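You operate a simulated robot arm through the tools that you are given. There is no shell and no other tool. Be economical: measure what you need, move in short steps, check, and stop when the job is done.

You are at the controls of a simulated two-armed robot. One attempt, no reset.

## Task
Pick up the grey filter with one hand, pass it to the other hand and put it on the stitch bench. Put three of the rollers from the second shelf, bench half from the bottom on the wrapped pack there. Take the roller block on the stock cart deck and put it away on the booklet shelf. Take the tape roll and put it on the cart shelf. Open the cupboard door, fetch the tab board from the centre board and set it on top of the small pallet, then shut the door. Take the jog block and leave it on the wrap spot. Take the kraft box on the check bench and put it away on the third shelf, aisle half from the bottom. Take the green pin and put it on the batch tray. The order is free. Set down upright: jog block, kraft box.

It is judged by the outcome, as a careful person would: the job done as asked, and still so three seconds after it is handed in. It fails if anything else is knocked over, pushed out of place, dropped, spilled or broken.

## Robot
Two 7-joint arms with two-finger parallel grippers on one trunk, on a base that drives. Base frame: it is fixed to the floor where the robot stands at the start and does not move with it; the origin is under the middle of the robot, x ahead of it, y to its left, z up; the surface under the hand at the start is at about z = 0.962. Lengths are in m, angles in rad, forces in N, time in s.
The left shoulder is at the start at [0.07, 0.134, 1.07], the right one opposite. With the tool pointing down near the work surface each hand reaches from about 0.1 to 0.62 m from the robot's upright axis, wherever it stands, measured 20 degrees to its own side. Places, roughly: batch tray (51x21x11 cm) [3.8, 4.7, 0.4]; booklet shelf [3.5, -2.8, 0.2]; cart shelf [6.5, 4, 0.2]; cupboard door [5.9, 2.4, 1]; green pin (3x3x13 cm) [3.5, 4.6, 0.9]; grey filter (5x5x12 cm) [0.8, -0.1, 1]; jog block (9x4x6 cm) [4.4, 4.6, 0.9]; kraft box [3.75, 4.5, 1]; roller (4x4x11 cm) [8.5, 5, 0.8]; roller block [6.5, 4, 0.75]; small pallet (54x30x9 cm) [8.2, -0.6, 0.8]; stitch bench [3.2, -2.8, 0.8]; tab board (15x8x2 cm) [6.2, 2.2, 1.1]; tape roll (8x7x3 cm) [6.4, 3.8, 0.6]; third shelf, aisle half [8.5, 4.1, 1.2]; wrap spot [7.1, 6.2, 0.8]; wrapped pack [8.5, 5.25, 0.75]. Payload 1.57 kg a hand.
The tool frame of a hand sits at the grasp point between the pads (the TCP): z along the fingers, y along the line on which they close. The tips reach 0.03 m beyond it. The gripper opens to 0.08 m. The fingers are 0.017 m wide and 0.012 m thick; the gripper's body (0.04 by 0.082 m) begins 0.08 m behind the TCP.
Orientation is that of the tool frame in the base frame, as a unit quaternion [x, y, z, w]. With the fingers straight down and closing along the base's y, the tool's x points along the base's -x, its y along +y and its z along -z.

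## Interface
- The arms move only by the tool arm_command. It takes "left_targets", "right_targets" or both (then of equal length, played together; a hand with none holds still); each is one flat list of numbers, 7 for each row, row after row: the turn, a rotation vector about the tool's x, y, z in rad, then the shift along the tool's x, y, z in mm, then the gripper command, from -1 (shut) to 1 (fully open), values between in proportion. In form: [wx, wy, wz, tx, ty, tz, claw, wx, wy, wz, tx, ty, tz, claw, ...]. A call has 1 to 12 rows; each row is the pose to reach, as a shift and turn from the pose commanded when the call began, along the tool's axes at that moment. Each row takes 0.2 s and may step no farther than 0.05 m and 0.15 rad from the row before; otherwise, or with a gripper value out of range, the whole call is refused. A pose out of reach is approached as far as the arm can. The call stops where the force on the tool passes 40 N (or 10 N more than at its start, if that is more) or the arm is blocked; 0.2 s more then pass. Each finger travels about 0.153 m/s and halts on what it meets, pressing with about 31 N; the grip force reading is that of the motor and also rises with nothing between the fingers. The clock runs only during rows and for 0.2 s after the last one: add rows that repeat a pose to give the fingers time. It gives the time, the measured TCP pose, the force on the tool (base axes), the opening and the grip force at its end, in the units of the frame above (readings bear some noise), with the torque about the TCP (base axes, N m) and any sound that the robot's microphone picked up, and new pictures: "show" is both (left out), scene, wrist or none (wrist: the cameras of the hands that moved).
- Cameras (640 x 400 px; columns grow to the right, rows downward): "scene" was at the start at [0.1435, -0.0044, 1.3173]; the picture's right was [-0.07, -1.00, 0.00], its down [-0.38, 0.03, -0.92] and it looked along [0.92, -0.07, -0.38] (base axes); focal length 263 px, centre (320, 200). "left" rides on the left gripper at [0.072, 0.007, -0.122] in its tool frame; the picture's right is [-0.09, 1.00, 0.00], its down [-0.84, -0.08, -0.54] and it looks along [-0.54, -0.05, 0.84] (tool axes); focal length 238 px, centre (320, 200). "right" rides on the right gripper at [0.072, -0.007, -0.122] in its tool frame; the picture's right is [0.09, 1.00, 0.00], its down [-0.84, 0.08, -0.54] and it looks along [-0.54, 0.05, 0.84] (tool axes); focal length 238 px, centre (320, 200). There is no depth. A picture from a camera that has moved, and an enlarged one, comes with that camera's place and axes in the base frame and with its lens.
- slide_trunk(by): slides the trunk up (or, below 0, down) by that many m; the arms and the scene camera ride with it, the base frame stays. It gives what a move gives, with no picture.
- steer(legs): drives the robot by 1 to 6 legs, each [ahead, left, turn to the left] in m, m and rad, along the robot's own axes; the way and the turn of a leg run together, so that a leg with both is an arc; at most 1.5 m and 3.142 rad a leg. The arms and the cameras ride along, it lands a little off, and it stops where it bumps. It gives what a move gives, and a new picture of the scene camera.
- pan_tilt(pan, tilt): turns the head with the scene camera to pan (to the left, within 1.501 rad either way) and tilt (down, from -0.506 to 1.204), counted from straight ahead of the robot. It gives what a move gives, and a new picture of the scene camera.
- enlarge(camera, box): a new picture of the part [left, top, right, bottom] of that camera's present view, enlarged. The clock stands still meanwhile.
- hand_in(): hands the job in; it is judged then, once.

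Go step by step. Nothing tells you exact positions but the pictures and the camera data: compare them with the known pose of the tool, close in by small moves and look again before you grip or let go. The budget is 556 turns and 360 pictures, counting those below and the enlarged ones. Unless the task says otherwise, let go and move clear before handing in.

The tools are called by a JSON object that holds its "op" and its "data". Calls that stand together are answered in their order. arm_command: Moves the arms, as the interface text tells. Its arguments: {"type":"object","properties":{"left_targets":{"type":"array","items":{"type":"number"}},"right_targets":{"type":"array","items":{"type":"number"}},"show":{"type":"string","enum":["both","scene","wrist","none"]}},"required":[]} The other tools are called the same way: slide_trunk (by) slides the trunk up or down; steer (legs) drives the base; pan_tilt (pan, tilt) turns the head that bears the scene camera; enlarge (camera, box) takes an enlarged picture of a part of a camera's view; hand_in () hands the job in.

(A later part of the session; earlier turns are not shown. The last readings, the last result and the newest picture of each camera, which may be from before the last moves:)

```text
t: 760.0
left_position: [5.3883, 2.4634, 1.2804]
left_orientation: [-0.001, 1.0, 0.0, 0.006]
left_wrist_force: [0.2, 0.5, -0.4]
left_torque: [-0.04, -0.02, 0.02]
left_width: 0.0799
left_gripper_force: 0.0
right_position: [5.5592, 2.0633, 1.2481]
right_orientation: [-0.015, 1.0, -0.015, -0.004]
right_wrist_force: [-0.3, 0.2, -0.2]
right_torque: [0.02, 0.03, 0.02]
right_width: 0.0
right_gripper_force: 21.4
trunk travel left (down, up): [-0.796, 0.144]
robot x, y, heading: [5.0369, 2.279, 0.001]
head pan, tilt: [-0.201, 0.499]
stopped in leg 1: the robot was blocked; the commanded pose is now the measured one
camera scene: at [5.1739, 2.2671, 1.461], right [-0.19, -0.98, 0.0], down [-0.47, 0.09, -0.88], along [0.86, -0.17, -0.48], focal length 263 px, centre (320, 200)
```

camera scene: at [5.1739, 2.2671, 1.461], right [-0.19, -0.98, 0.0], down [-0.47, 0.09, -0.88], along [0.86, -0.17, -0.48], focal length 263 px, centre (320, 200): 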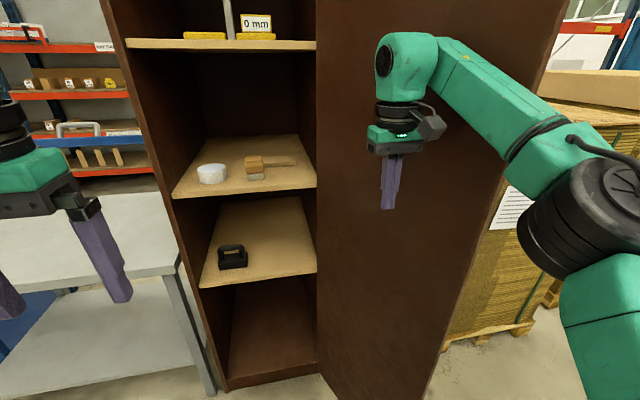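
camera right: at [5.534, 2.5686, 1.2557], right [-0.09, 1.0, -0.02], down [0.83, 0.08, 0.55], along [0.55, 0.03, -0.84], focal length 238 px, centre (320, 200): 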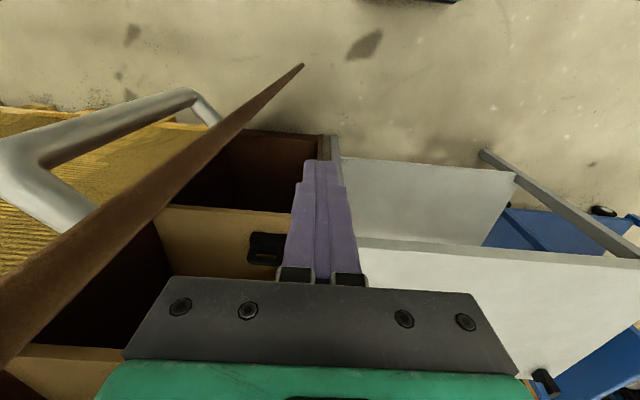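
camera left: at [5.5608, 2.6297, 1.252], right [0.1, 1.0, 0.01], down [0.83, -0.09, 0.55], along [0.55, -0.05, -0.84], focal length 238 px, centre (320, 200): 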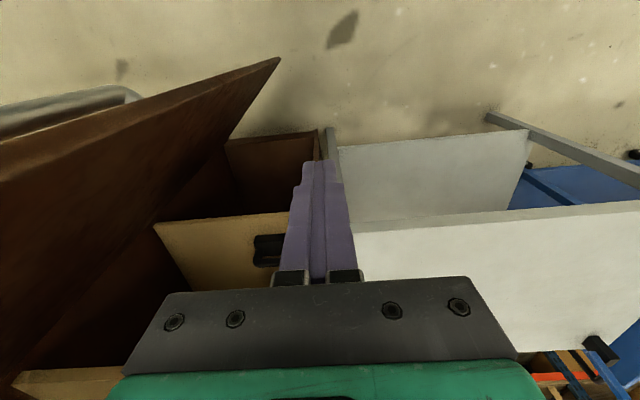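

Door is fully open. Relieve pressure and take a close look at the centre board.

{"op": "steer", "data": {"legs": [[0, 0.06, 0]]}}

{"op": "enlarge", "data": {"camera": "scene", "box": [160, 110, 340, 220]}}

```text
t: 760.9
left_position: [5.3908, 2.5116, 1.2818]
left_orientation: [0.0, 1.0, 0.005, 0.006]
left_wrist_force: [-0.1, -0.2, 0.5]
left_torque: [0.05, 0.05, -0.01]
left_width: 0.08
left_gripper_force: 0.2
right_position: [5.5613, 2.1102, 1.2443]
right_orientation: [-0.013, 1.0, -0.008, -0.005]
right_wrist_force: [0.1, -1.4, 0.2]
right_torque: [0.01, 0.01, 0.01]
right_width: 0.0
right_gripper_force: 21.1
trunk travel left (down, up): [-0.796, 0.144]
robot x, y, heading: [5.0332, 2.3404, 0.005]
head pan, tilt: [-0.201, 0.499]
camera scene: at [5.1773, 2.3138, 1.4603], right [-0.2, -0.98, -0.01], down [-0.47, 0.1, -0.88], along [0.86, -0.17, -0.48], focal length 263 px, centre (320, 200)
```

scene: 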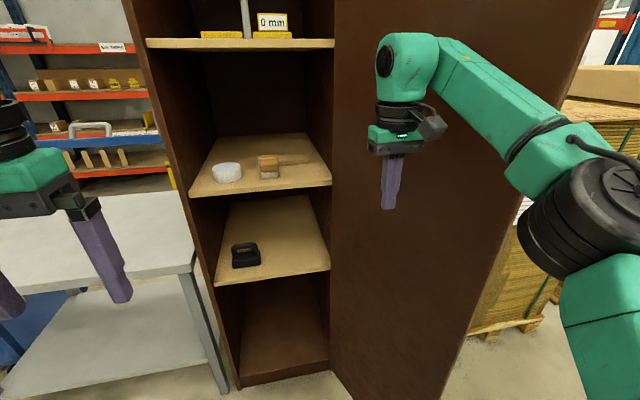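

```text
3.56 times, centred on (250, 165) of scene
camera zoom: at [5.1773, 2.3138, 1.4603], right [-0.2, -0.98, -0.01], down [-0.47, 0.1, -0.88], along [0.86, -0.17, -0.48], focal length 934 px, centre (569, 324)
```

zoom: 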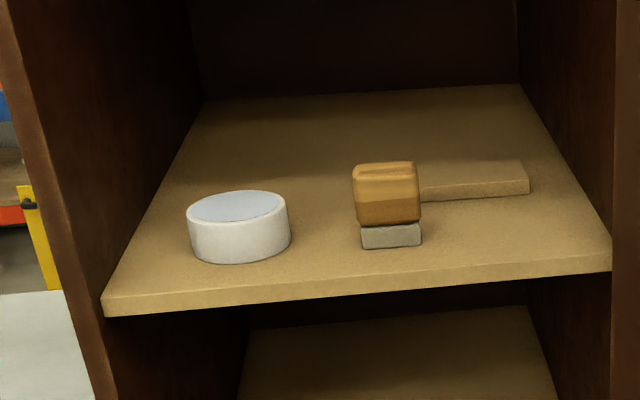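

Plank spans roughly y 2.15–2.30, x 6.155–6.23 on the board. I'll approach with the left hand at an angle; first retract the right hand.

{"op": "arm_command", "data": {"right_targets": [0, 0, 0, 40, 10, 0, -1, 0, 0, 0, 80, 20, 0, -1, 0, 0, 0, 125, 20, 0, -1, 0, 0, 0, 170, 20, 0, -1, 0, 0, 0, 215, 20, 0, -1, 0, 0, 0, 260, 20, 0, -1, 0, 0, 0, 290, 20, 0, -1], "show": "none"}}

{"op": "arm_command", "data": {"left_targets": [0, -0.14, 0, 0, -10, 0, 1, 0, -0.28, 0, 0, -20, 0, 1, 0, -0.42, 0, 0, -30, 0, 1, 0, -0.56, 0, 0, -40, 0, 1, 0, -0.7, 0, 0, -50, 0, 1, 0, -0.8, 0, 0, -60, 0, 1], "show": "none"}}

{"op": "steer", "data": {"legs": [[0, 0.2, 0], [0, 0, -0.35], [0.42, 0.1, 0]]}}

```text
t: 762.5
left_position: [5.3897, 2.5219, 1.2808]
left_orientation: [-0.001, 1.0, 0.001, 0.006]
left_wrist_force: [-0.2, -0.5, 0.1]
left_torque: [-0.01, 0.0, 0.01]
left_width: 0.0801
left_gripper_force: 0.0
right_position: [5.269, 2.1301, 1.2462]
right_orientation: [-0.013, 1.0, -0.011, -0.006]
right_wrist_force: [0.0, 0.0, 0.3]
right_torque: [0.02, -0.01, 0.02]
right_width: 0.0
right_gripper_force: 21.5
trunk travel left (down, up): [-0.796, 0.144]
robot x, y, heading: [5.0351, 2.3398, 0.004]
head pan, tilt: [-0.201, 0.499]
```

```text
t: 763.9
left_position: [5.391, 2.4531, 1.2932]
left_orientation: [0.006, 0.923, 0.003, 0.384]
left_wrist_force: [0.1, -0.7, 0.1]
left_torque: [0.02, 0.0, 0.0]
left_width: 0.08
left_gripper_force: 0.1
left hand out of reach, approached as far as the arm can: row 6
right_position: [5.2682, 2.1286, 1.2458]
right_orientation: [-0.013, 1.0, -0.011, -0.005]
right_wrist_force: [0.0, 0.0, -0.8]
right_torque: [0.01, -0.01, -0.01]
right_width: 0.0
right_gripper_force: 21.5
trunk travel left (down, up): [-0.796, 0.144]
robot x, y, heading: [5.039, 2.3411, 0.005]
head pan, tilt: [-0.201, 0.499]
```

```text
t: 768.8
left_position: [5.8341, 2.476, 1.2937]
left_orientation: [0.169, 0.908, -0.064, 0.379]
left_wrist_force: [-0.8, 0.2, 0.2]
left_torque: [0.01, 0.03, 0.01]
left_width: 0.0799
left_gripper_force: 0.2
right_position: [5.6038, 2.2111, 1.2464]
right_orientation: [0.164, 0.986, -0.012, -0.007]
right_wrist_force: [0.2, 0.0, -0.6]
right_torque: [-0.01, 0.01, 0.0]
right_width: 0.0003
right_gripper_force: 20.6
trunk travel left (down, up): [-0.796, 0.144]
robot x, y, heading: [5.46, 2.4883, -0.351]
head pan, tilt: [-0.201, 0.499]
camera scene: at [5.5821, 2.4273, 1.4607], right [-0.53, -0.85, 0.0], down [-0.41, 0.25, -0.88], along [0.75, -0.46, -0.48], focal length 263 px, centre (320, 200)
```

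scene: 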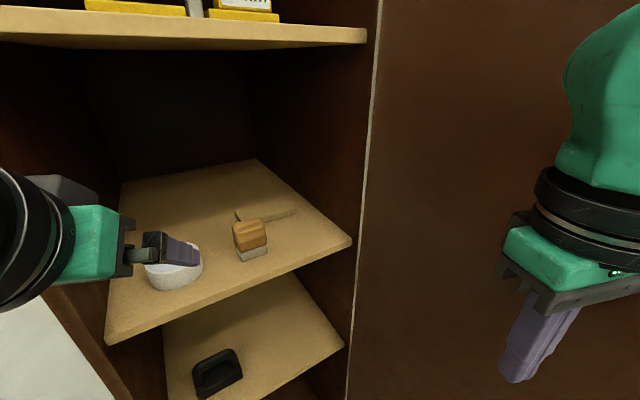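

{"op": "arm_command", "data": {"left_targets": [0, 0, 0, -32, 0, 30, 1, 0, 0, 0, -64, 0, 60, 1, 0, 0, 0, -70, 0, 66, 1, 0, 0, 0, -70, 0, 66, 1], "show": "wrist"}}

{"op": "enlarge", "data": {"camera": "scene", "box": [130, 140, 370, 300]}}

```text
t: 769.8
left_position: [5.9231, 2.4392, 1.2956]
left_orientation: [0.169, 0.908, -0.064, 0.379]
left_wrist_force: [0.1, 0.3, -0.7]
left_torque: [-0.01, 0.01, 0.06]
left_width: 0.0799
left_gripper_force: 0.0
right_position: [5.6043, 2.2115, 1.2451]
right_orientation: [0.166, 0.986, -0.011, -0.008]
right_wrist_force: [-0.4, -0.2, -0.6]
right_torque: [0.02, -0.02, 0.01]
right_width: 0.0
right_gripper_force: 21.3
trunk travel left (down, up): [-0.796, 0.144]
robot x, y, heading: [5.4581, 2.4899, -0.357]
head pan, tilt: [-0.201, 0.499]
camera left: at [5.7979, 2.4964, 1.3295], right [0.41, 0.91, 0.08], down [0.16, -0.15, 0.97], along [0.9, -0.39, -0.21], focal length 238 px, centre (320, 200)
```

left: 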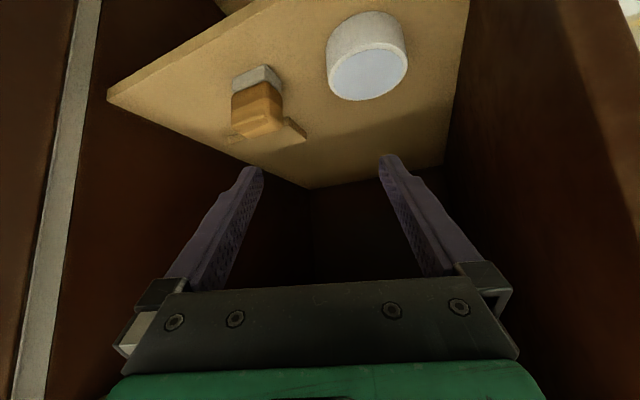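

```text
2.50 times, centred on (250, 220) of scene
camera zoom: at [5.5834, 2.4275, 1.4606], right [-0.53, -0.85, 0.0], down [-0.41, 0.25, -0.88], along [0.75, -0.46, -0.48], focal length 657 px, centre (495, 150)
```

zoom: 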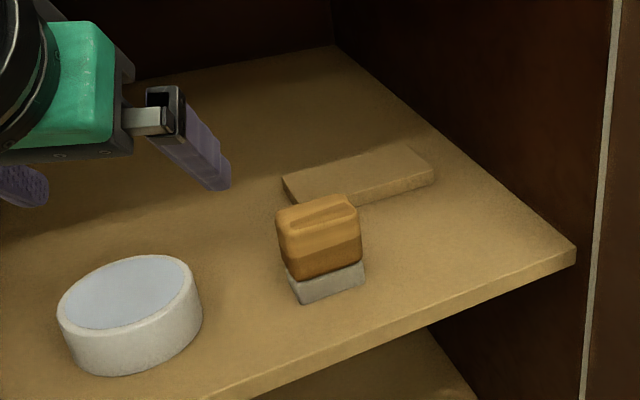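

The plank is about 14×6.3 cm, centre ≈[6.174,2.235], so I can grip across its width (along x) with a vertical hand. Back out, unpitch and roll the left hand.

{"op": "steer", "data": {"legs": [[-0.22, 0.05, 0.006]]}}

{"op": "arm_command", "data": {"left_targets": [0, 0.13, 0, 20, 0, 0, 1, 0, 0.26, 0, 40, 0, 0, 1, 0, 0.39, 0, 60, 0, 0, 1, 0, 0.52, 0, 80, 0, 0, 1, 0, 0.65, 0, 100, 0, 0, 1, 0, 0.79, 0, 110, 0, 0, 1], "show": "none"}}

{"op": "arm_command", "data": {"left_targets": [0, 0, -0.15, 0, 0, 0, 1, 0, 0, -0.3, 0, 0, 0, 1, 0, 0, -0.45, 0, 0, 0, 1, 0, 0, -0.6, 0, 0, 0, 1, 0, 0, -0.75, 0, 0, 0, 1, 0, 0, -0.9, 0, 0, 0, 1, 0, 0, -1.05, 0, 0, 0, 1, 0, 0, -1.2, 0, 0, 0, 1, 0, 0, -1.35, 0, 0, 0, 1, 0, 0, -1.5, 0, 0, 0, 1, 0, 0, -1.65, 0, 0, 0, 1, 0, 0, -1.79, 0, 0, 0, 1], "show": "scene"}}

```text
t: 771.5
left_position: [5.741, 2.564, 1.2938]
left_orientation: [0.165, 0.909, -0.062, 0.378]
left_wrist_force: [-0.7, -0.1, -0.3]
left_torque: [0.03, 0.0, 0.0]
left_width: 0.0801
left_gripper_force: 0.1
right_position: [5.4242, 2.3325, 1.2446]
right_orientation: [0.161, 0.987, -0.01, -0.009]
right_wrist_force: [-0.2, -0.4, 0.6]
right_torque: [0.02, 0.02, -0.02]
right_width: 0.0
right_gripper_force: 21.6
trunk travel left (down, up): [-0.796, 0.144]
robot x, y, heading: [5.2734, 2.6114, -0.343]
head pan, tilt: [-0.201, 0.499]
camera scene: at [5.4013, 2.5474, 1.4602], right [-0.52, -0.86, 0.0], down [-0.41, 0.25, -0.88], along [0.75, -0.45, -0.48], focal length 263 px, centre (320, 200)
```

scene: 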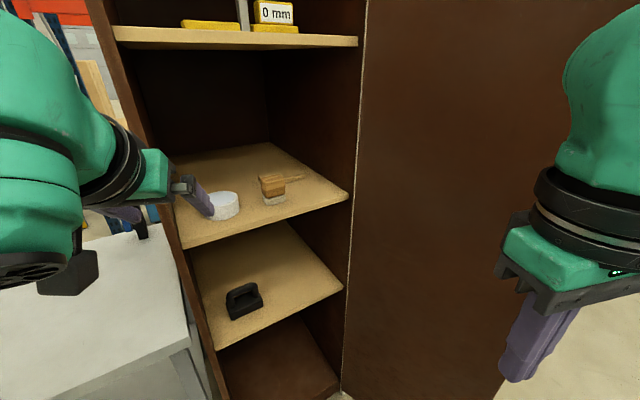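

```text
t: 772.9
left_position: [5.6671, 2.5917, 1.2186]
left_orientation: [0.177, 0.984, 0.006, -0.002]
left_wrist_force: [0.4, -0.1, 0.0]
left_torque: [0.01, 0.01, 0.0]
left_width: 0.0799
left_gripper_force: 0.0
right_position: [5.4216, 2.3338, 1.247]
right_orientation: [0.161, 0.987, -0.011, -0.008]
right_wrist_force: [0.1, 0.2, 0.6]
right_torque: [0.0, -0.02, 0.01]
right_width: 0.0001
right_gripper_force: 21.6
trunk travel left (down, up): [-0.796, 0.144]
robot x, y, heading: [5.2757, 2.6105, -0.341]
head pan, tilt: [-0.201, 0.499]
```

```text
t: 775.5
left_position: [5.6632, 2.592, 1.2172]
left_orientation: [-0.658, 0.753, 0.003, 0.004]
left_wrist_force: [0.0, 0.3, 0.5]
left_torque: [0.0, -0.01, -0.02]
left_width: 0.0801
left_gripper_force: 0.1
right_position: [5.4199, 2.3343, 1.2461]
right_orientation: [0.16, 0.987, -0.01, -0.007]
right_wrist_force: [-0.5, -0.1, -0.7]
right_torque: [0.03, 0.02, 0.02]
right_width: 0.0
right_gripper_force: 20.9
trunk travel left (down, up): [-0.796, 0.144]
robot x, y, heading: [5.271, 2.6126, -0.347]
head pan, tilt: [-0.201, 0.499]
camera scene: at [5.3959, 2.5489, 1.4608], right [-0.52, -0.86, 0.0], down [-0.41, 0.25, -0.88], along [0.75, -0.45, -0.48], focal length 263 px, centre (320, 200)
```

scene: 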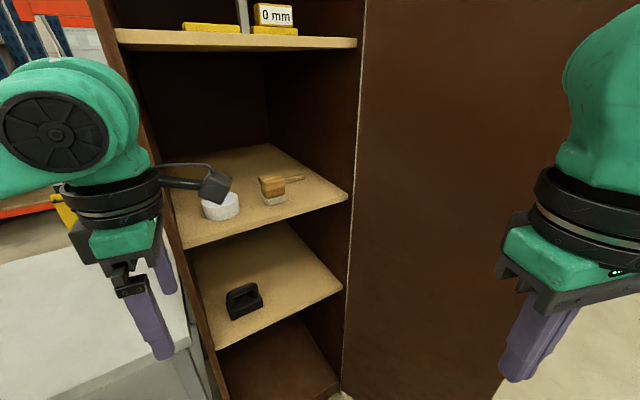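

Roll works. Trim the yaw, lower 5 cm for headroom, and move the base closer.

{"op": "arm_command", "data": {"left_targets": [0, 0, -0.065, 0, 0, 25, 1, 0, 0, -0.13, 0, 0, 52, 1], "show": "none"}}

{"op": "steer", "data": {"legs": [[0.24, -0.085, -0.003]]}}

```text
t: 776.1
left_position: [5.6649, 2.5913, 1.164]
left_orientation: [-0.706, 0.708, 0.003, 0.005]
left_wrist_force: [-0.2, -0.1, 0.4]
left_torque: [0.05, 0.03, 0.01]
left_width: 0.08
left_gripper_force: 0.1
right_position: [5.4203, 2.3337, 1.2455]
right_orientation: [0.16, 0.987, -0.011, -0.007]
right_wrist_force: [0.1, 0.0, -0.1]
right_torque: [-0.02, -0.02, 0.0]
right_width: 0.0003
right_gripper_force: 21.4
trunk travel left (down, up): [-0.796, 0.144]
robot x, y, heading: [5.2726, 2.6083, -0.342]
head pan, tilt: [-0.201, 0.499]
```

```text
t: 778.0
left_position: [5.8645, 2.429, 1.1647]
left_orientation: [-0.705, 0.71, 0.001, 0.004]
left_wrist_force: [-0.9, 0.0, -0.2]
left_torque: [0.0, -0.02, -0.01]
left_width: 0.0799
left_gripper_force: 0.1
right_position: [5.6195, 2.1708, 1.2456]
right_orientation: [0.161, 0.987, -0.011, -0.007]
right_wrist_force: [-0.4, 0.0, 0.2]
right_torque: [-0.01, 0.02, 0.0]
right_width: 0.0
right_gripper_force: 20.9
trunk travel left (down, up): [-0.796, 0.144]
robot x, y, heading: [5.4688, 2.4486, -0.351]
head pan, tilt: [-0.201, 0.499]
camera scene: at [5.5963, 2.3866, 1.4608], right [-0.52, -0.85, 0.0], down [-0.41, 0.25, -0.88], along [0.75, -0.46, -0.48], focal length 263 px, centre (320, 200)
```

scene: 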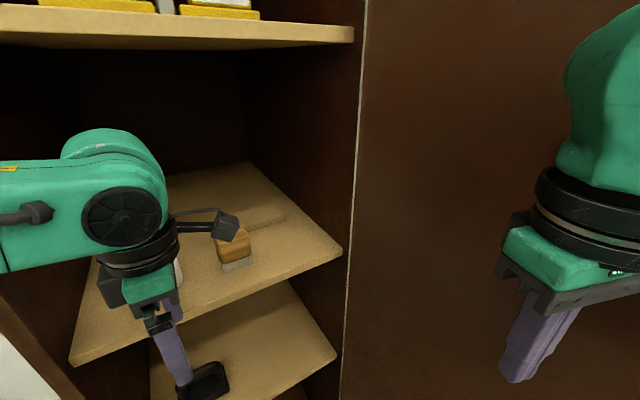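

{"op": "arm_command", "data": {"left_targets": [0, 0, 0, 43, 0, 0, 1, 0, 0, 0, 86, 0, 0, 1, 0, 0, 0, 129, 0, 0, 1, 0, 0, 0, 172, 0, 0, 1, 0, 0, 0, 212, 0, 0, 1]}}

```text
t: 779.2
left_position: [5.8655, 2.2155, 1.1614]
left_orientation: [-0.705, 0.709, 0.002, 0.004]
left_wrist_force: [0.8, 0.1, 0.0]
left_torque: [0.0, -0.01, -0.01]
left_width: 0.0801
left_gripper_force: 0.1
right_position: [5.6198, 2.1703, 1.2463]
right_orientation: [0.161, 0.987, -0.011, -0.008]
right_wrist_force: [-0.3, 0.0, -0.3]
right_torque: [-0.03, 0.0, 0.04]
right_width: 0.0001
right_gripper_force: 21.0
trunk travel left (down, up): [-0.796, 0.144]
robot x, y, heading: [5.472, 2.4484, -0.345]
head pan, tilt: [-0.201, 0.499]
camera scene: at [5.5968, 2.3858, 1.4607], right [-0.52, -0.85, 0.0], down [-0.41, 0.25, -0.88], along [0.75, -0.46, -0.48], focal length 263 px, centre (320, 200)
camera left: at [5.8579, 2.1438, 1.2829], right [-1.0, 0.1, 0.0], down [0.08, 0.83, 0.55], along [0.06, 0.55, -0.84], focal length 238 px, centre (320, 200)
```

scene: 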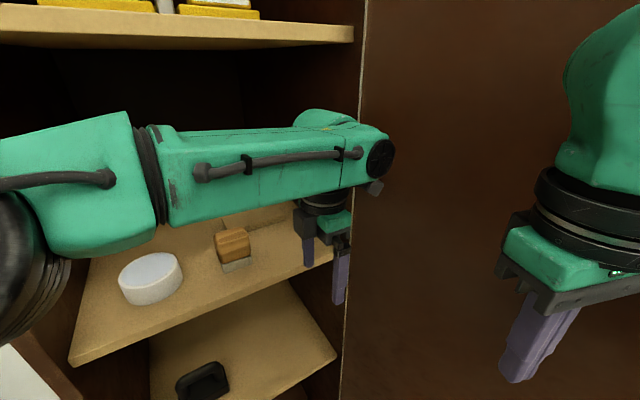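
left: 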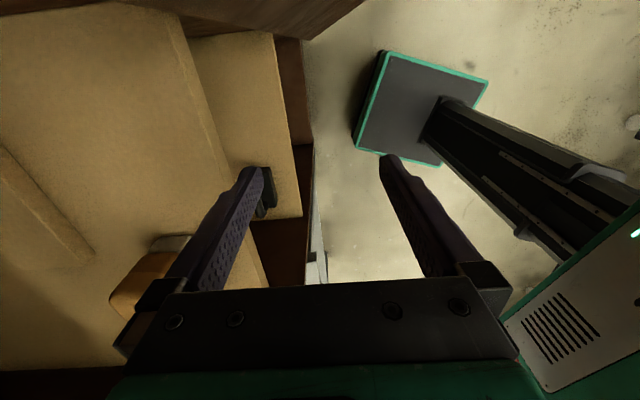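

Now slide the base along +x so the hand enters past the stamp.

{"op": "steer", "data": {"legs": [[0.141, 0.052, 0]]}}

{"op": "arm_command", "data": {"left_targets": [0, 0, 0, 0, -35, 0, 1, 0, 0, 0, 0, -75, 0, 1, 0, 0, 0, 0, -115, 0, 1, 0, 0, 0, 0, -115, 0, 1]}}

```text
t: 780.1
left_position: [5.8941, 2.2278, 1.163]
left_orientation: [-0.703, 0.711, 0.004, 0.006]
left_wrist_force: [-7.1, 22.1, 1.0]
left_torque: [-3.18, -0.88, -0.67]
left_width: 0.08
left_gripper_force: 0.2
right_position: [5.6489, 2.1803, 1.2466]
right_orientation: [0.159, 0.987, -0.014, -0.005]
right_wrist_force: [0.0, 0.3, 0.9]
right_torque: [-0.04, -0.03, 0.03]
right_width: 0.0
right_gripper_force: 20.9
trunk travel left (down, up): [-0.796, 0.144]
robot x, y, heading: [5.5035, 2.4534, -0.343]
head pan, tilt: [-0.201, 0.499]
stopped in leg 1: the force on the tool passed its limit at 45 N (the readings are from after the stop); the commanded pose is now the measured one
camera scene: at [5.6247, 2.3971, 1.4614], right [-0.52, -0.86, 0.0], down [-0.41, 0.24, -0.88], along [0.75, -0.46, -0.47], focal length 263 px, centre (320, 200)
```

scene: 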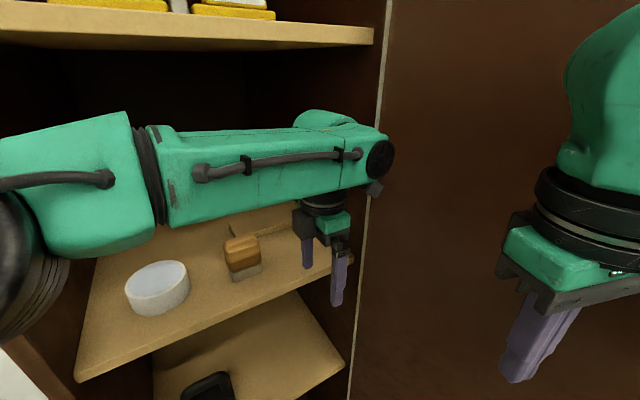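

```text
t: 780.4
left_position: [5.895, 2.2292, 1.1643]
left_orientation: [-0.697, 0.717, 0.006, 0.006]
left_wrist_force: [-12.9, 19.0, 4.2]
left_torque: [-2.96, -1.95, -1.43]
left_width: 0.0801
left_gripper_force: 0.1
right_position: [5.6467, 2.1826, 1.2478]
right_orientation: [0.159, 0.987, -0.014, -0.005]
right_wrist_force: [0.0, 0.6, -0.7]
right_torque: [0.02, 0.04, -0.01]
right_width: 0.0
right_gripper_force: 21.0
trunk travel left (down, up): [-0.796, 0.144]
robot x, y, heading: [5.5035, 2.4454, -0.341]
head pan, tilt: [-0.201, 0.499]
stopped in row 1 (left hand): the force on the tool passed its limit at 48 N (the readings are from after the stop); the commanded pose is now the measured one
camera scene: at [5.6228, 2.398, 1.4616], right [-0.52, -0.86, 0.0], down [-0.41, 0.24, -0.88], along [0.75, -0.46, -0.47], focal length 263 px, centre (320, 200)
camera left: at [5.8859, 2.1559, 1.2847], right [-0.99, 0.12, 0.0], down [0.1, 0.82, 0.56], along [0.07, 0.55, -0.83], focal length 238 px, centre (320, 200)
```

scene: 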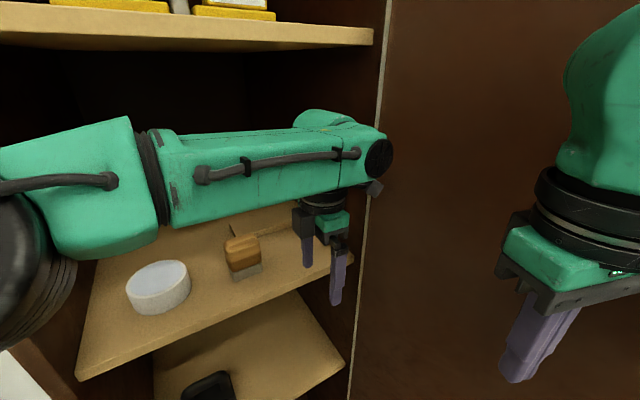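
left: 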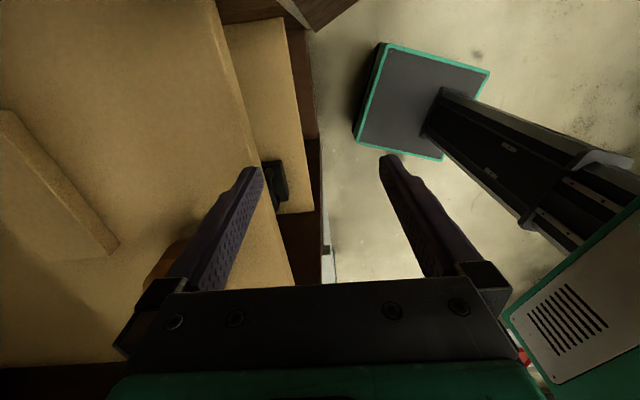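

The wrist protrudes toward the side wall in this roll. I'll withdraw and use the opposite roll with the robot turned more (so the camera/wrist faces north).

{"op": "arm_command", "data": {"left_targets": [0, 0, 0, -20, 5, 0, 1, 0, 0, 0, -50, 20, 0, 1, 0, 0, 0, -90, 30, 0, 1, 0, 0, 0, -130, 40, 0, 1, 0, 0, 0, -170, 60, 0, 1, 0, 0, 0, -200, 85, 0, 1], "show": "none"}}

{"op": "steer", "data": {"legs": [[-0.25, 0.05, 0], [0, 0, -0.26]]}}

{"op": "arm_command", "data": {"left_targets": [0, 0, 0.15, 0, 0, 0, 1, 0, 0, 0.3, 0, 0, 0, 1, 0, 0, 0.45, 0, 0, 0, 1, 0, 0, 0.6, 0, 0, 0, 1, 0, 0, 0.75, 0, 0, 0, 1, 0, 0, 0.9, 0, 0, 0, 1, 0, 0, 1.05, 0, 0, 0, 1, 0, 0, 1.2, 0, 0, 0, 1, 0, 0, 1.35, 0, 0, 0, 1, 0, 0, 1.5, 0, 0, 0, 1, 0, 0, 1.65, 0, 0, 0, 1, 0, 0, 1.79, 0, 0, 0, 1], "show": "none"}}

{"op": "arm_command", "data": {"left_targets": [0, 0, 0.14, 0, 0, 0, 1, 0, 0, 0.28, 0, 0, 0, 1, 0, 0, 0.42, 0, 0, 0, 1, 0, 0, 0.56, 0, 0, 0, 1, 0, 0, 0.7, 0, 0, 0, 1, 0, 0, 0.84, 0, 0, 0, 1, 0, 0, 0.98, 0, 0, 0, 1, 0, 0, 1.1, 0, 0, 0, 1]}}

```text
t: 781.8
left_position: [5.8196, 2.4252, 1.1669]
left_orientation: [-0.698, 0.716, 0.01, 0.007]
left_wrist_force: [-0.9, 0.1, 0.7]
left_torque: [0.0, -0.01, -0.05]
left_width: 0.08
left_gripper_force: 0.1
right_position: [5.6496, 2.1745, 1.2459]
right_orientation: [0.16, 0.987, -0.012, -0.007]
right_wrist_force: [-1.1, -0.2, 0.5]
right_torque: [0.0, -0.04, 0.0]
right_width: 0.0004
right_gripper_force: 21.4
trunk travel left (down, up): [-0.796, 0.144]
robot x, y, heading: [5.5046, 2.4515, -0.345]
head pan, tilt: [-0.201, 0.499]
```

```text
t: 784.5
left_position: [5.5905, 2.4726, 1.1669]
left_orientation: [-0.601, 0.799, 0.009, 0.009]
left_wrist_force: [0.2, -0.3, -0.1]
left_torque: [0.01, -0.01, -0.02]
left_width: 0.0799
left_gripper_force: 0.1
right_position: [5.3627, 2.2725, 1.247]
right_orientation: [0.285, 0.959, -0.01, -0.009]
right_wrist_force: [0.1, 0.4, -0.6]
right_torque: [0.01, 0.02, 0.01]
right_width: 0.0
right_gripper_force: 21.3
trunk travel left (down, up): [-0.796, 0.144]
robot x, y, heading: [5.2878, 2.5773, -0.597]
head pan, tilt: [-0.201, 0.499]
camera scene: at [5.3939, 2.4866, 1.4606], right [-0.72, -0.7, 0.0], down [-0.33, 0.34, -0.88], along [0.61, -0.63, -0.48], focal length 263 px, centre (320, 200)
```

scene: 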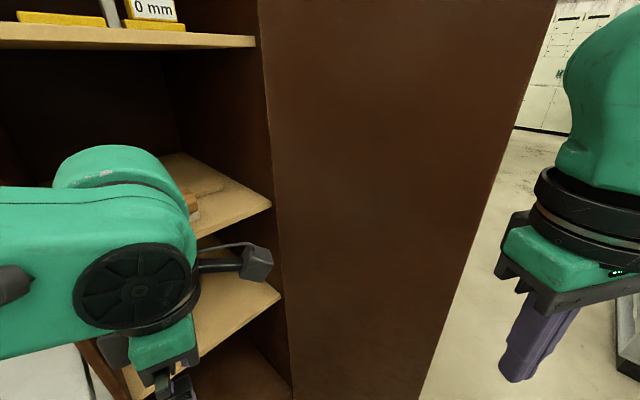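

```text
t: 787.1
left_position: [5.5908, 2.4717, 1.1667]
left_orientation: [0.248, 0.969, 0.014, -0.002]
left_wrist_force: [-0.2, 0.7, -0.2]
left_torque: [-0.01, -0.02, 0.02]
left_width: 0.08
left_gripper_force: 0.1
right_position: [5.3633, 2.2719, 1.2449]
right_orientation: [0.284, 0.959, -0.008, -0.009]
right_wrist_force: [-0.2, -0.6, 0.1]
right_torque: [0.0, 0.04, 0.0]
right_width: 0.0001
right_gripper_force: 21.4
trunk travel left (down, up): [-0.796, 0.144]
robot x, y, heading: [5.2887, 2.5777, -0.597]
head pan, tilt: [-0.201, 0.499]
```

```text
t: 788.9
left_position: [5.5894, 2.4724, 1.1667]
left_orientation: [0.718, 0.696, 0.009, -0.009]
left_wrist_force: [0.1, -0.1, -0.4]
left_torque: [0.02, -0.02, 0.02]
left_width: 0.0801
left_gripper_force: 0.0
right_position: [5.3637, 2.2722, 1.245]
right_orientation: [0.284, 0.959, -0.009, -0.009]
right_wrist_force: [-0.1, 0.5, -0.1]
right_torque: [0.03, 0.01, 0.0]
right_width: 0.0
right_gripper_force: 21.7
trunk travel left (down, up): [-0.796, 0.144]
robot x, y, heading: [5.2892, 2.578, -0.593]
head pan, tilt: [-0.201, 0.499]
camera scene: at [5.3941, 2.486, 1.4605], right [-0.72, -0.7, 0.0], down [-0.33, 0.34, -0.88], along [0.61, -0.63, -0.48], focal length 263 px, centre (320, 200)
camera left: at [5.5987, 2.5422, 1.2899], right [0.99, -0.12, 0.0], down [-0.1, -0.85, 0.52], along [-0.07, -0.52, -0.85], focal length 238 px, centre (320, 200)
```

scene: 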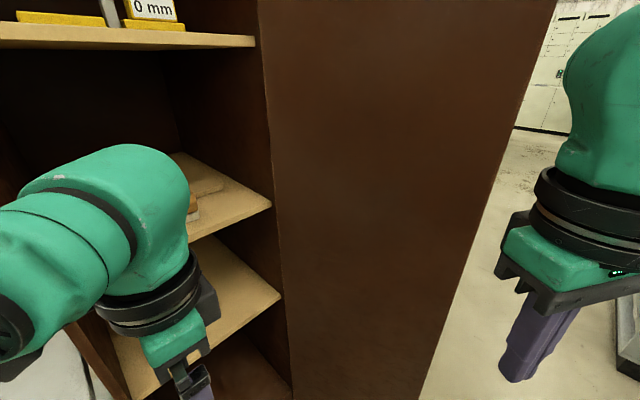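
left: 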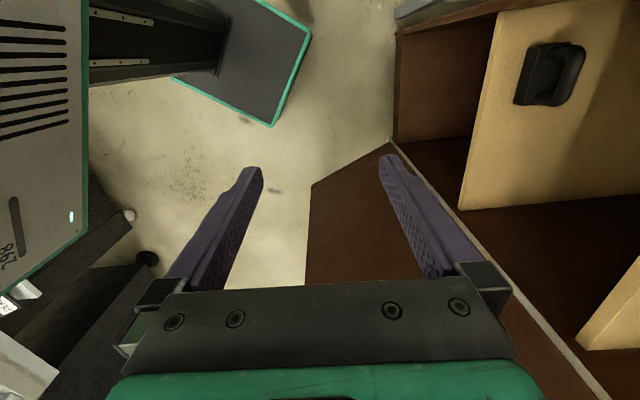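

This roll works (camera on the north side). Move the base in and line the hand up with the entry path at y≈2.215.

{"op": "steer", "data": {"legs": [[0.2185, 0.053, 0]]}}

{"op": "arm_command", "data": {"left_targets": [0, 0, 0, -40, 12, 0, 1, 0, 0, 0, -80, 25, 0, 1, 0, 0, 0, -120, 37, 0, 1, 0, 0, 0, -160, 50, 0, 1, 0, 0, 0, -180, 60, 0, 1, 0, 0, 0, -180, 60, 0, 1]}}

```text
t: 790.8
left_position: [5.7858, 2.4026, 1.1729]
left_orientation: [0.715, 0.699, 0.014, 0.0]
left_wrist_force: [0.9, 0.3, -0.2]
left_torque: [0.02, 0.0, 0.04]
left_width: 0.0796
left_gripper_force: 0.1
right_position: [5.5565, 2.2026, 1.2479]
right_orientation: [0.282, 0.959, -0.011, 0.0]
right_wrist_force: [-0.1, -0.2, 0.7]
right_torque: [-0.04, 0.04, -0.01]
right_width: 0.0
right_gripper_force: 21.5
trunk travel left (down, up): [-0.796, 0.144]
robot x, y, heading: [5.4977, 2.4974, -0.595]
head pan, tilt: [-0.201, 0.499]
stopped in leg 1: the robot was blocked; the commanded pose is now the measured one
camera scene: at [5.5845, 2.4164, 1.4628], right [-0.71, -0.7, -0.01], down [-0.32, 0.34, -0.89], along [0.62, -0.63, -0.47], focal length 263 px, centre (320, 200)
```

scene: 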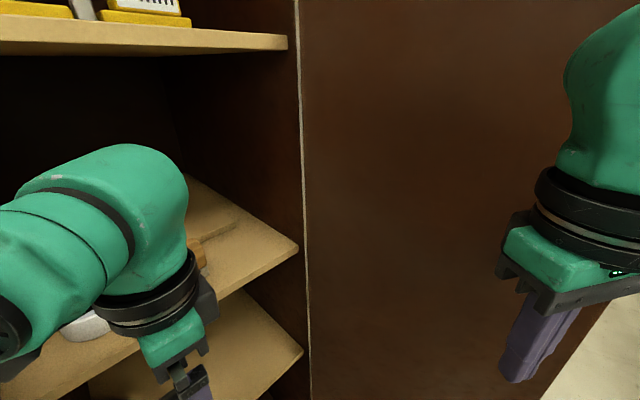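

```text
t: 792.2
left_position: [5.8586, 2.2132, 1.1597]
left_orientation: [0.717, 0.697, 0.011, -0.01]
left_wrist_force: [-0.1, -1.0, -0.4]
left_torque: [0.05, 0.0, -0.02]
left_width: 0.08
left_gripper_force: 0.1
right_position: [5.5754, 2.1904, 1.2447]
right_orientation: [0.284, 0.959, -0.01, -0.01]
right_wrist_force: [-0.1, 0.2, -0.2]
right_torque: [0.02, 0.01, 0.02]
right_width: 0.0001
right_gripper_force: 21.5
trunk travel left (down, up): [-0.796, 0.144]
robot x, y, heading: [5.4937, 2.498, -0.6]
head pan, tilt: [-0.201, 0.499]
camera scene: at [5.6067, 2.4042, 1.4602], right [-0.72, -0.7, 0.0], down [-0.34, 0.34, -0.88], along [0.61, -0.63, -0.48], focal length 263 px, centre (320, 200)
camera left: at [5.8663, 2.2825, 1.2825], right [0.99, -0.12, 0.0], down [-0.1, -0.85, 0.52], along [-0.06, -0.51, -0.86], focal length 238 px, centre (320, 200)
```

scene: 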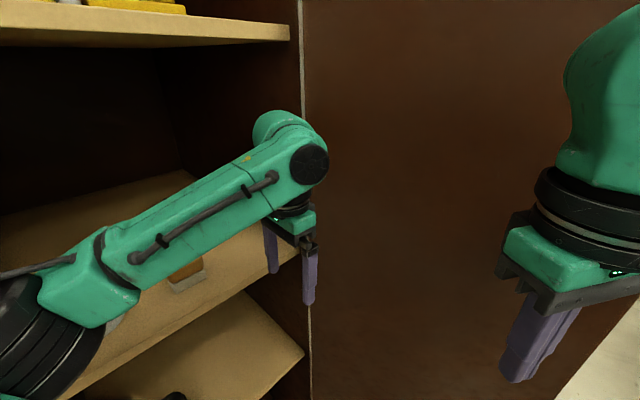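
left: 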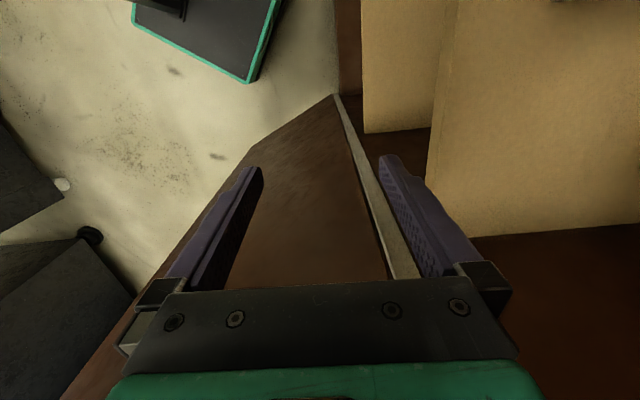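

{"op": "pan_tilt", "data": {"pan": -1.2, "tilt": 0.7}}

{"op": "pan_tilt", "data": {"pan": 0.9, "tilt": 0.7}}

```text
t: 793.5
left_position: [5.8569, 2.2136, 1.1597]
left_orientation: [0.716, 0.698, 0.01, -0.009]
left_wrist_force: [-0.3, -0.1, 0.5]
left_torque: [-0.01, 0.01, 0.0]
left_width: 0.08
left_gripper_force: 0.1
right_position: [5.5741, 2.1925, 1.2454]
right_orientation: [0.284, 0.959, -0.009, -0.009]
right_wrist_force: [0.7, -0.1, -0.8]
right_torque: [0.01, -0.01, 0.02]
right_width: 0.0
right_gripper_force: 21.5
trunk travel left (down, up): [-0.796, 0.144]
robot x, y, heading: [5.4997, 2.5003, -0.602]
head pan, tilt: [-1.201, 0.7]
camera scene: at [5.5228, 2.3882, 1.4428], right [-0.97, 0.22, 0.0], down [0.14, 0.63, -0.76], along [-0.17, -0.75, -0.64], focal length 263 px, centre (320, 200)
```

scene: 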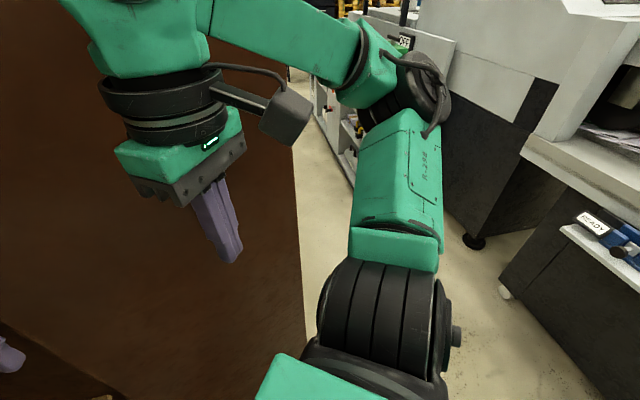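

```text
t: 795.5
left_position: [5.8562, 2.2153, 1.1606]
left_orientation: [0.717, 0.697, 0.01, -0.008]
left_wrist_force: [0.5, 0.9, 0.3]
left_torque: [0.01, -0.02, -0.01]
left_width: 0.08
left_gripper_force: 0.1
right_position: [5.5744, 2.1923, 1.2444]
right_orientation: [0.284, 0.959, -0.009, -0.009]
right_wrist_force: [0.6, 0.0, 0.7]
right_torque: [0.0, 0.02, 0.0]
right_width: 0.0
right_gripper_force: 21.2
trunk travel left (down, up): [-0.796, 0.144]
robot x, y, heading: [5.4997, 2.4945, -0.595]
head pan, tilt: [0.901, 0.7]
camera scene: at [5.6225, 2.4966, 1.4428], right [0.3, -0.95, 0.0], down [-0.61, -0.19, -0.76], along [0.73, 0.23, -0.64], focal length 263 px, centre (320, 200)
```

scene: 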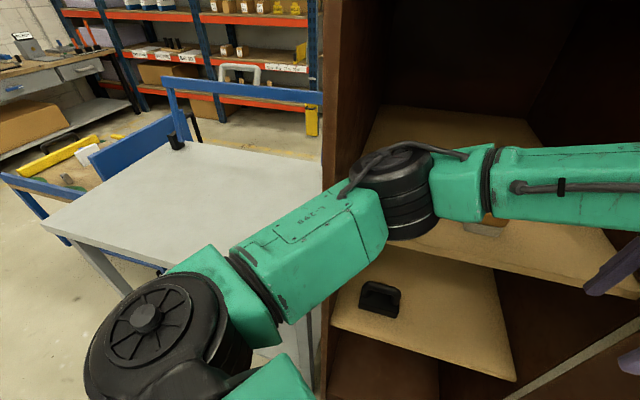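

The left elbow is inside the opening near the white roll — not good. I'll back out along the same path and use the right arm (elbow toward the open side) instead.

{"op": "arm_command", "data": {"left_targets": [0, 0, 0, 20, -10, 0, 1, 0, 0, 0, 60, -22, 0, 1, 0, 0, 0, 100, -35, 0, 1, 0, 0, 0, 140, -48, 0, 1, 0, 0, 0, 180, -60, 0, 1], "show": "none"}}

{"op": "steer", "data": {"legs": [[-0.3, 0, 0]]}}

{"op": "pan_tilt", "data": {"pan": 0.3, "tilt": 0.5}}

```text
t: 796.9
left_position: [5.7671, 2.3746, 1.1744]
left_orientation: [0.723, 0.691, 0.023, -0.003]
left_wrist_force: [-0.8, -0.4, 0.5]
left_torque: [0.01, 0.01, -0.03]
left_width: 0.0797
left_gripper_force: 0.1
right_position: [5.5369, 2.1739, 1.2442]
right_orientation: [0.288, 0.958, 0.0, 0.003]
right_wrist_force: [0.1, 0.0, 0.0]
right_torque: [0.02, -0.02, -0.02]
right_width: 0.0
right_gripper_force: 21.2
trunk travel left (down, up): [-0.796, 0.144]
robot x, y, heading: [5.4971, 2.4944, -0.606]
head pan, tilt: [0.901, 0.7]
stopped in row 5 (left hand): the arm was blocked; the commanded pose is now the measured one
```

```text
t: 798.9
left_position: [5.5606, 2.5556, 1.1657]
left_orientation: [0.717, 0.697, 0.011, -0.01]
left_wrist_force: [-0.6, -0.2, 0.6]
left_torque: [-0.02, 0.02, -0.04]
left_width: 0.0799
left_gripper_force: 0.1
right_position: [5.3335, 2.3512, 1.2467]
right_orientation: [0.282, 0.959, -0.009, -0.009]
right_wrist_force: [-0.8, 0.5, 0.1]
right_torque: [0.0, 0.01, -0.01]
right_width: 0.0002
right_gripper_force: 21.0
trunk travel left (down, up): [-0.796, 0.144]
robot x, y, heading: [5.2557, 2.6598, -0.595]
head pan, tilt: [0.901, 0.7]
camera scene: at [5.3808, 2.6571, 1.4427], right [0.3, -0.95, 0.0], down [-0.61, -0.19, -0.76], along [0.73, 0.23, -0.64], focal length 263 px, centre (320, 200)
```

scene: 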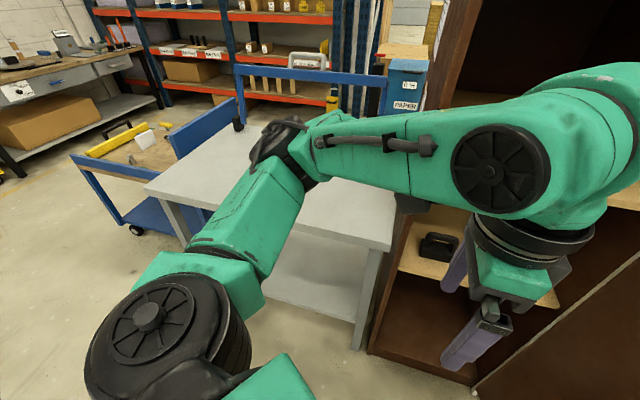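

```text
t: 799.9
left_position: [5.56, 2.5583, 1.1663]
left_orientation: [0.717, 0.697, 0.01, -0.011]
left_wrist_force: [0.0, 0.2, 0.0]
left_torque: [0.0, -0.05, 0.01]
left_width: 0.0801
left_gripper_force: 0.0
right_position: [5.3325, 2.3541, 1.2459]
right_orientation: [0.282, 0.959, -0.009, -0.009]
right_wrist_force: [0.0, -0.5, -0.5]
right_torque: [-0.03, -0.02, -0.04]
right_width: 0.0
right_gripper_force: 21.1
trunk travel left (down, up): [-0.796, 0.144]
robot x, y, heading: [5.2552, 2.6586, -0.595]
head pan, tilt: [0.3, 0.499]
camera scene: at [5.3865, 2.6071, 1.4605], right [-0.29, -0.96, 0.0], down [-0.46, 0.14, -0.88], along [0.84, -0.25, -0.48], focal length 263 px, centre (320, 200)
```

scene: 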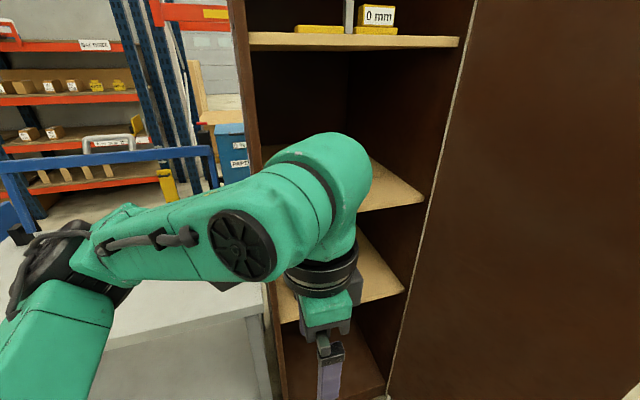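

Back off further and restore the left hand's roll; then check the items on the board.

{"op": "steer", "data": {"legs": [[-0.2, 0.05, 0.245]]}}

{"op": "arm_command", "data": {"left_targets": [0, 0, -0.14, 20, 10, -5, 1, 0, 0, -0.28, 30, 20, -10, 1, 0, 0, -0.42, 40, 30, -15, 1, 0, 0, -0.56, 50, 40, -20, 1, 0, 0, -0.7, 50, 50, -30, 1, 0, 0, -0.84, 50, 50, -40, 1, 0, 0, -0.98, 50, 50, -50, 1, 0, 0, -1.08, 50, 50, -60, 1], "show": "scene"}}

```text
t: 801.5
left_position: [5.4176, 2.7692, 1.1664]
left_orientation: [0.625, 0.78, 0.009, -0.012]
left_wrist_force: [0.3, -0.2, -0.4]
left_torque: [-0.01, 0.02, 0.03]
left_width: 0.0799
left_gripper_force: 0.0
right_position: [5.2475, 2.5164, 1.2447]
right_orientation: [0.161, 0.987, -0.01, -0.008]
right_wrist_force: [0.8, -0.3, -0.5]
right_torque: [0.01, 0.02, 0.01]
right_width: 0.0001
right_gripper_force: 21.4
trunk travel left (down, up): [-0.796, 0.144]
robot x, y, heading: [5.0987, 2.7951, -0.344]
head pan, tilt: [0.3, 0.499]
camera scene: at [5.2391, 2.774, 1.4602], right [-0.05, -1.0, 0.0], down [-0.48, 0.02, -0.88], along [0.88, -0.04, -0.48], focal length 263 px, centre (320, 200)
```

scene: 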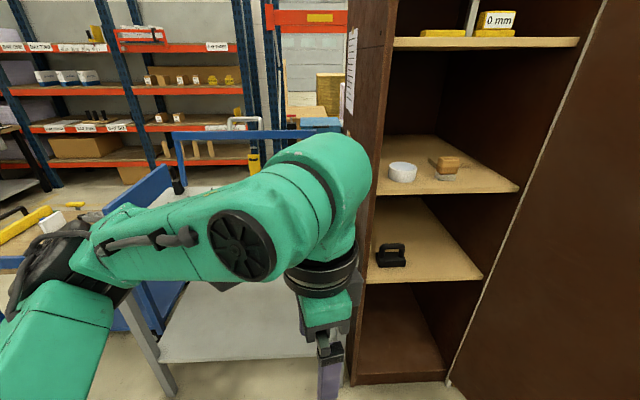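

```text
t: 803.3
left_position: [5.4538, 2.8292, 1.2282]
left_orientation: [0.133, 0.991, 0.014, -0.005]
left_wrist_force: [-0.1, -0.6, -0.2]
left_torque: [0.0, -0.02, -0.01]
left_width: 0.0801
left_gripper_force: 0.0
right_position: [5.2445, 2.519, 1.2457]
right_orientation: [0.162, 0.987, -0.01, -0.007]
right_wrist_force: [0.5, 0.2, -0.1]
right_torque: [0.05, 0.01, 0.01]
right_width: 0.0001
right_gripper_force: 21.0
trunk travel left (down, up): [-0.796, 0.144]
robot x, y, heading: [5.0946, 2.7992, -0.349]
head pan, tilt: [0.3, 0.499]
camera scene: at [5.2365, 2.7757, 1.4605], right [-0.05, -1.0, 0.0], down [-0.48, 0.02, -0.88], along [0.88, -0.04, -0.48], focal length 263 px, centre (320, 200)
```

scene: 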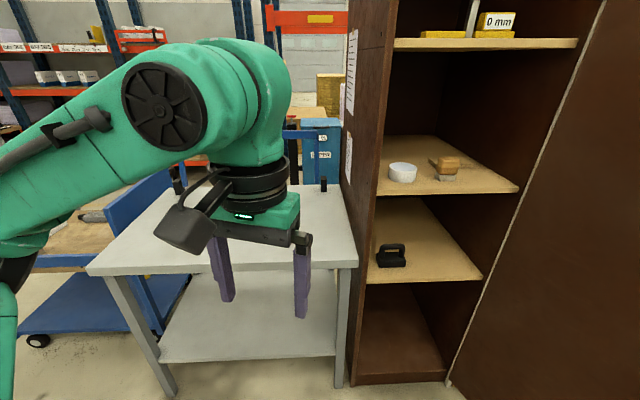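

White roll and stamp are undisturbed. Now roll the right hand +1.25 so it closes along x with the camera to the north.

{"op": "arm_command", "data": {"right_targets": [0, 0, 0.14, -10, 0, 0, 1, 0, 0, 0.28, -20, 0, 0, 1, 0, 0, 0.42, -30, 0, 0, 1, 0, 0, 0.56, -40, 0, 10, 1, 0, 0, 0.7, -50, 0, 20, 1, 0, 0, 0.84, -60, 0, 30, 1, 0, 0, 0.98, -70, 0, 45, 1, 0, 0, 1.12, -80, 0, 60, 1, 0, 0, 1.246, -90, 0, 80, 1], "show": "scene"}}

```text
t: 805.3
left_position: [5.4541, 2.8282, 1.2274]
left_orientation: [0.134, 0.991, 0.012, -0.006]
left_wrist_force: [-0.1, -0.6, -0.4]
left_torque: [0.01, -0.03, 0.0]
left_width: 0.08
left_gripper_force: 0.1
right_position: [5.3322, 2.4883, 1.1655]
right_orientation: [0.708, 0.706, -0.012, 0.0]
right_wrist_force: [-1.0, -0.6, -0.2]
right_torque: [-0.03, 0.0, 0.03]
right_width: 0.08
right_gripper_force: 0.1
trunk travel left (down, up): [-0.796, 0.144]
robot x, y, heading: [5.102, 2.797, -0.344]
head pan, tilt: [0.3, 0.499]
camera scene: at [5.2372, 2.7756, 1.4605], right [-0.05, -1.0, 0.0], down [-0.48, 0.02, -0.88], along [0.88, -0.04, -0.48], focal length 263 px, centre (320, 200)
```

scene: 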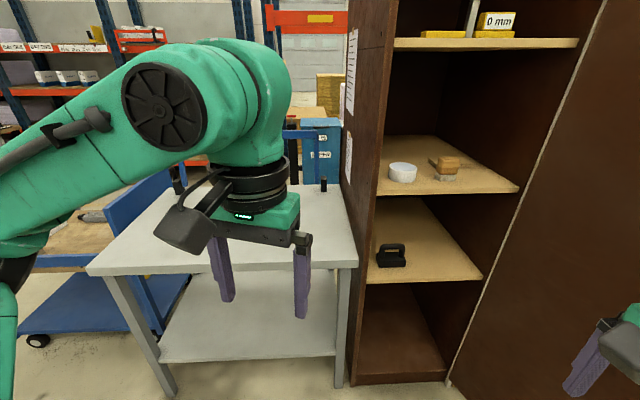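

{"op": "arm_command", "data": {"left_targets": [0, 0, 0, 20, 45, 0, 1, 0, 0, 0, 40, 90, 0, 1, 0, 0, 0, 60, 135, 0, 1, 0, 0, 0, 80, 180, 0, 1, 0, 0, 0, 100, 220, 0, 1], "show": "none"}}

{"op": "steer", "data": {"legs": [[0.4, -0.09, 0]]}}

{"op": "pan_tilt", "data": {"pan": 0, "tilt": 0.6}}

```text
t: 806.5
left_position: [5.4802, 2.9569, 1.2056]
left_orientation: [0.135, 0.991, 0.012, -0.005]
left_wrist_force: [0.9, -0.2, 0.0]
left_torque: [-0.02, -0.01, -0.03]
left_width: 0.08
left_gripper_force: 0.0
left hand out of reach, approached as far as the arm can: row 3, 4, 5
right_position: [5.3326, 2.4896, 1.1644]
right_orientation: [0.707, 0.707, -0.013, 0.0]
right_wrist_force: [-0.8, 1.4, 0.4]
right_torque: [-0.01, -0.01, 0.02]
right_width: 0.0803
right_gripper_force: 0.0
trunk travel left (down, up): [-0.796, 0.144]
robot x, y, heading: [5.1, 2.7947, -0.348]
head pan, tilt: [0.3, 0.499]
```

```text
t: 809.0
left_position: [5.8205, 2.7325, 1.2079]
left_orientation: [0.136, 0.991, 0.012, -0.004]
left_wrist_force: [-1.2, -1.9, 0.0]
left_torque: [-0.01, 0.0, 0.01]
left_width: 0.0799
left_gripper_force: 0.1
right_position: [5.6715, 2.2651, 1.165]
right_orientation: [0.707, 0.707, -0.013, 0.001]
right_wrist_force: [-0.7, 0.6, -0.7]
right_torque: [-0.03, -0.03, -0.02]
right_width: 0.0797
right_gripper_force: 0.0
trunk travel left (down, up): [-0.796, 0.144]
robot x, y, heading: [5.439, 2.5721, -0.357]
head pan, tilt: [0.3, 0.499]
camera scene: at [5.5772, 2.5531, 1.4607], right [-0.05, -1.0, 0.0], down [-0.48, 0.02, -0.88], along [0.88, -0.04, -0.48], focal length 263 px, centre (320, 200)
```

scene: 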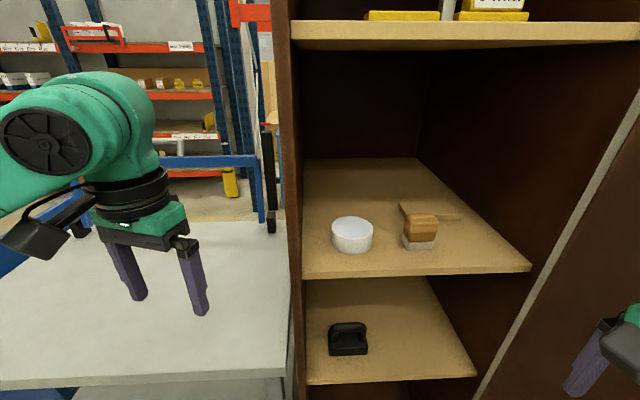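

```text
t: 809.8
left_position: [5.8226, 2.7309, 1.2073]
left_orientation: [0.136, 0.991, 0.013, -0.004]
left_wrist_force: [-0.5, -1.0, -0.5]
left_torque: [-0.02, 0.02, 0.0]
left_width: 0.0801
left_gripper_force: 0.1
right_position: [5.6731, 2.2638, 1.1636]
right_orientation: [0.707, 0.707, -0.013, 0.0]
right_wrist_force: [0.2, -0.6, -0.7]
right_torque: [0.03, 0.03, 0.0]
right_width: 0.0799
right_gripper_force: 0.1
trunk travel left (down, up): [-0.796, 0.144]
robot x, y, heading: [5.4415, 2.5707, -0.345]
head pan, tilt: [0.0, 0.6]
camera scene: at [5.5714, 2.5261, 1.4514], right [-0.34, -0.94, 0.0], down [-0.53, 0.19, -0.82], along [0.78, -0.28, -0.57], focal length 263 px, centre (320, 200)
```

scene: 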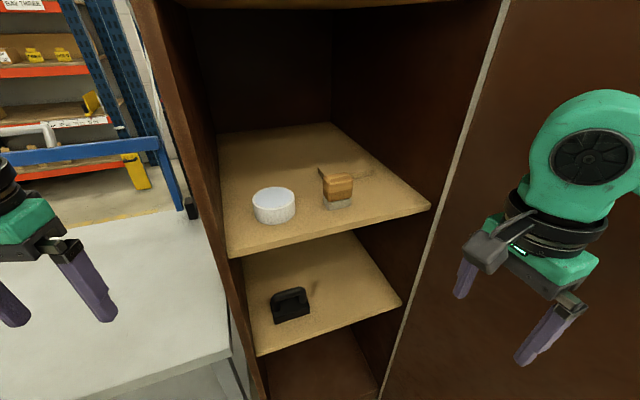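

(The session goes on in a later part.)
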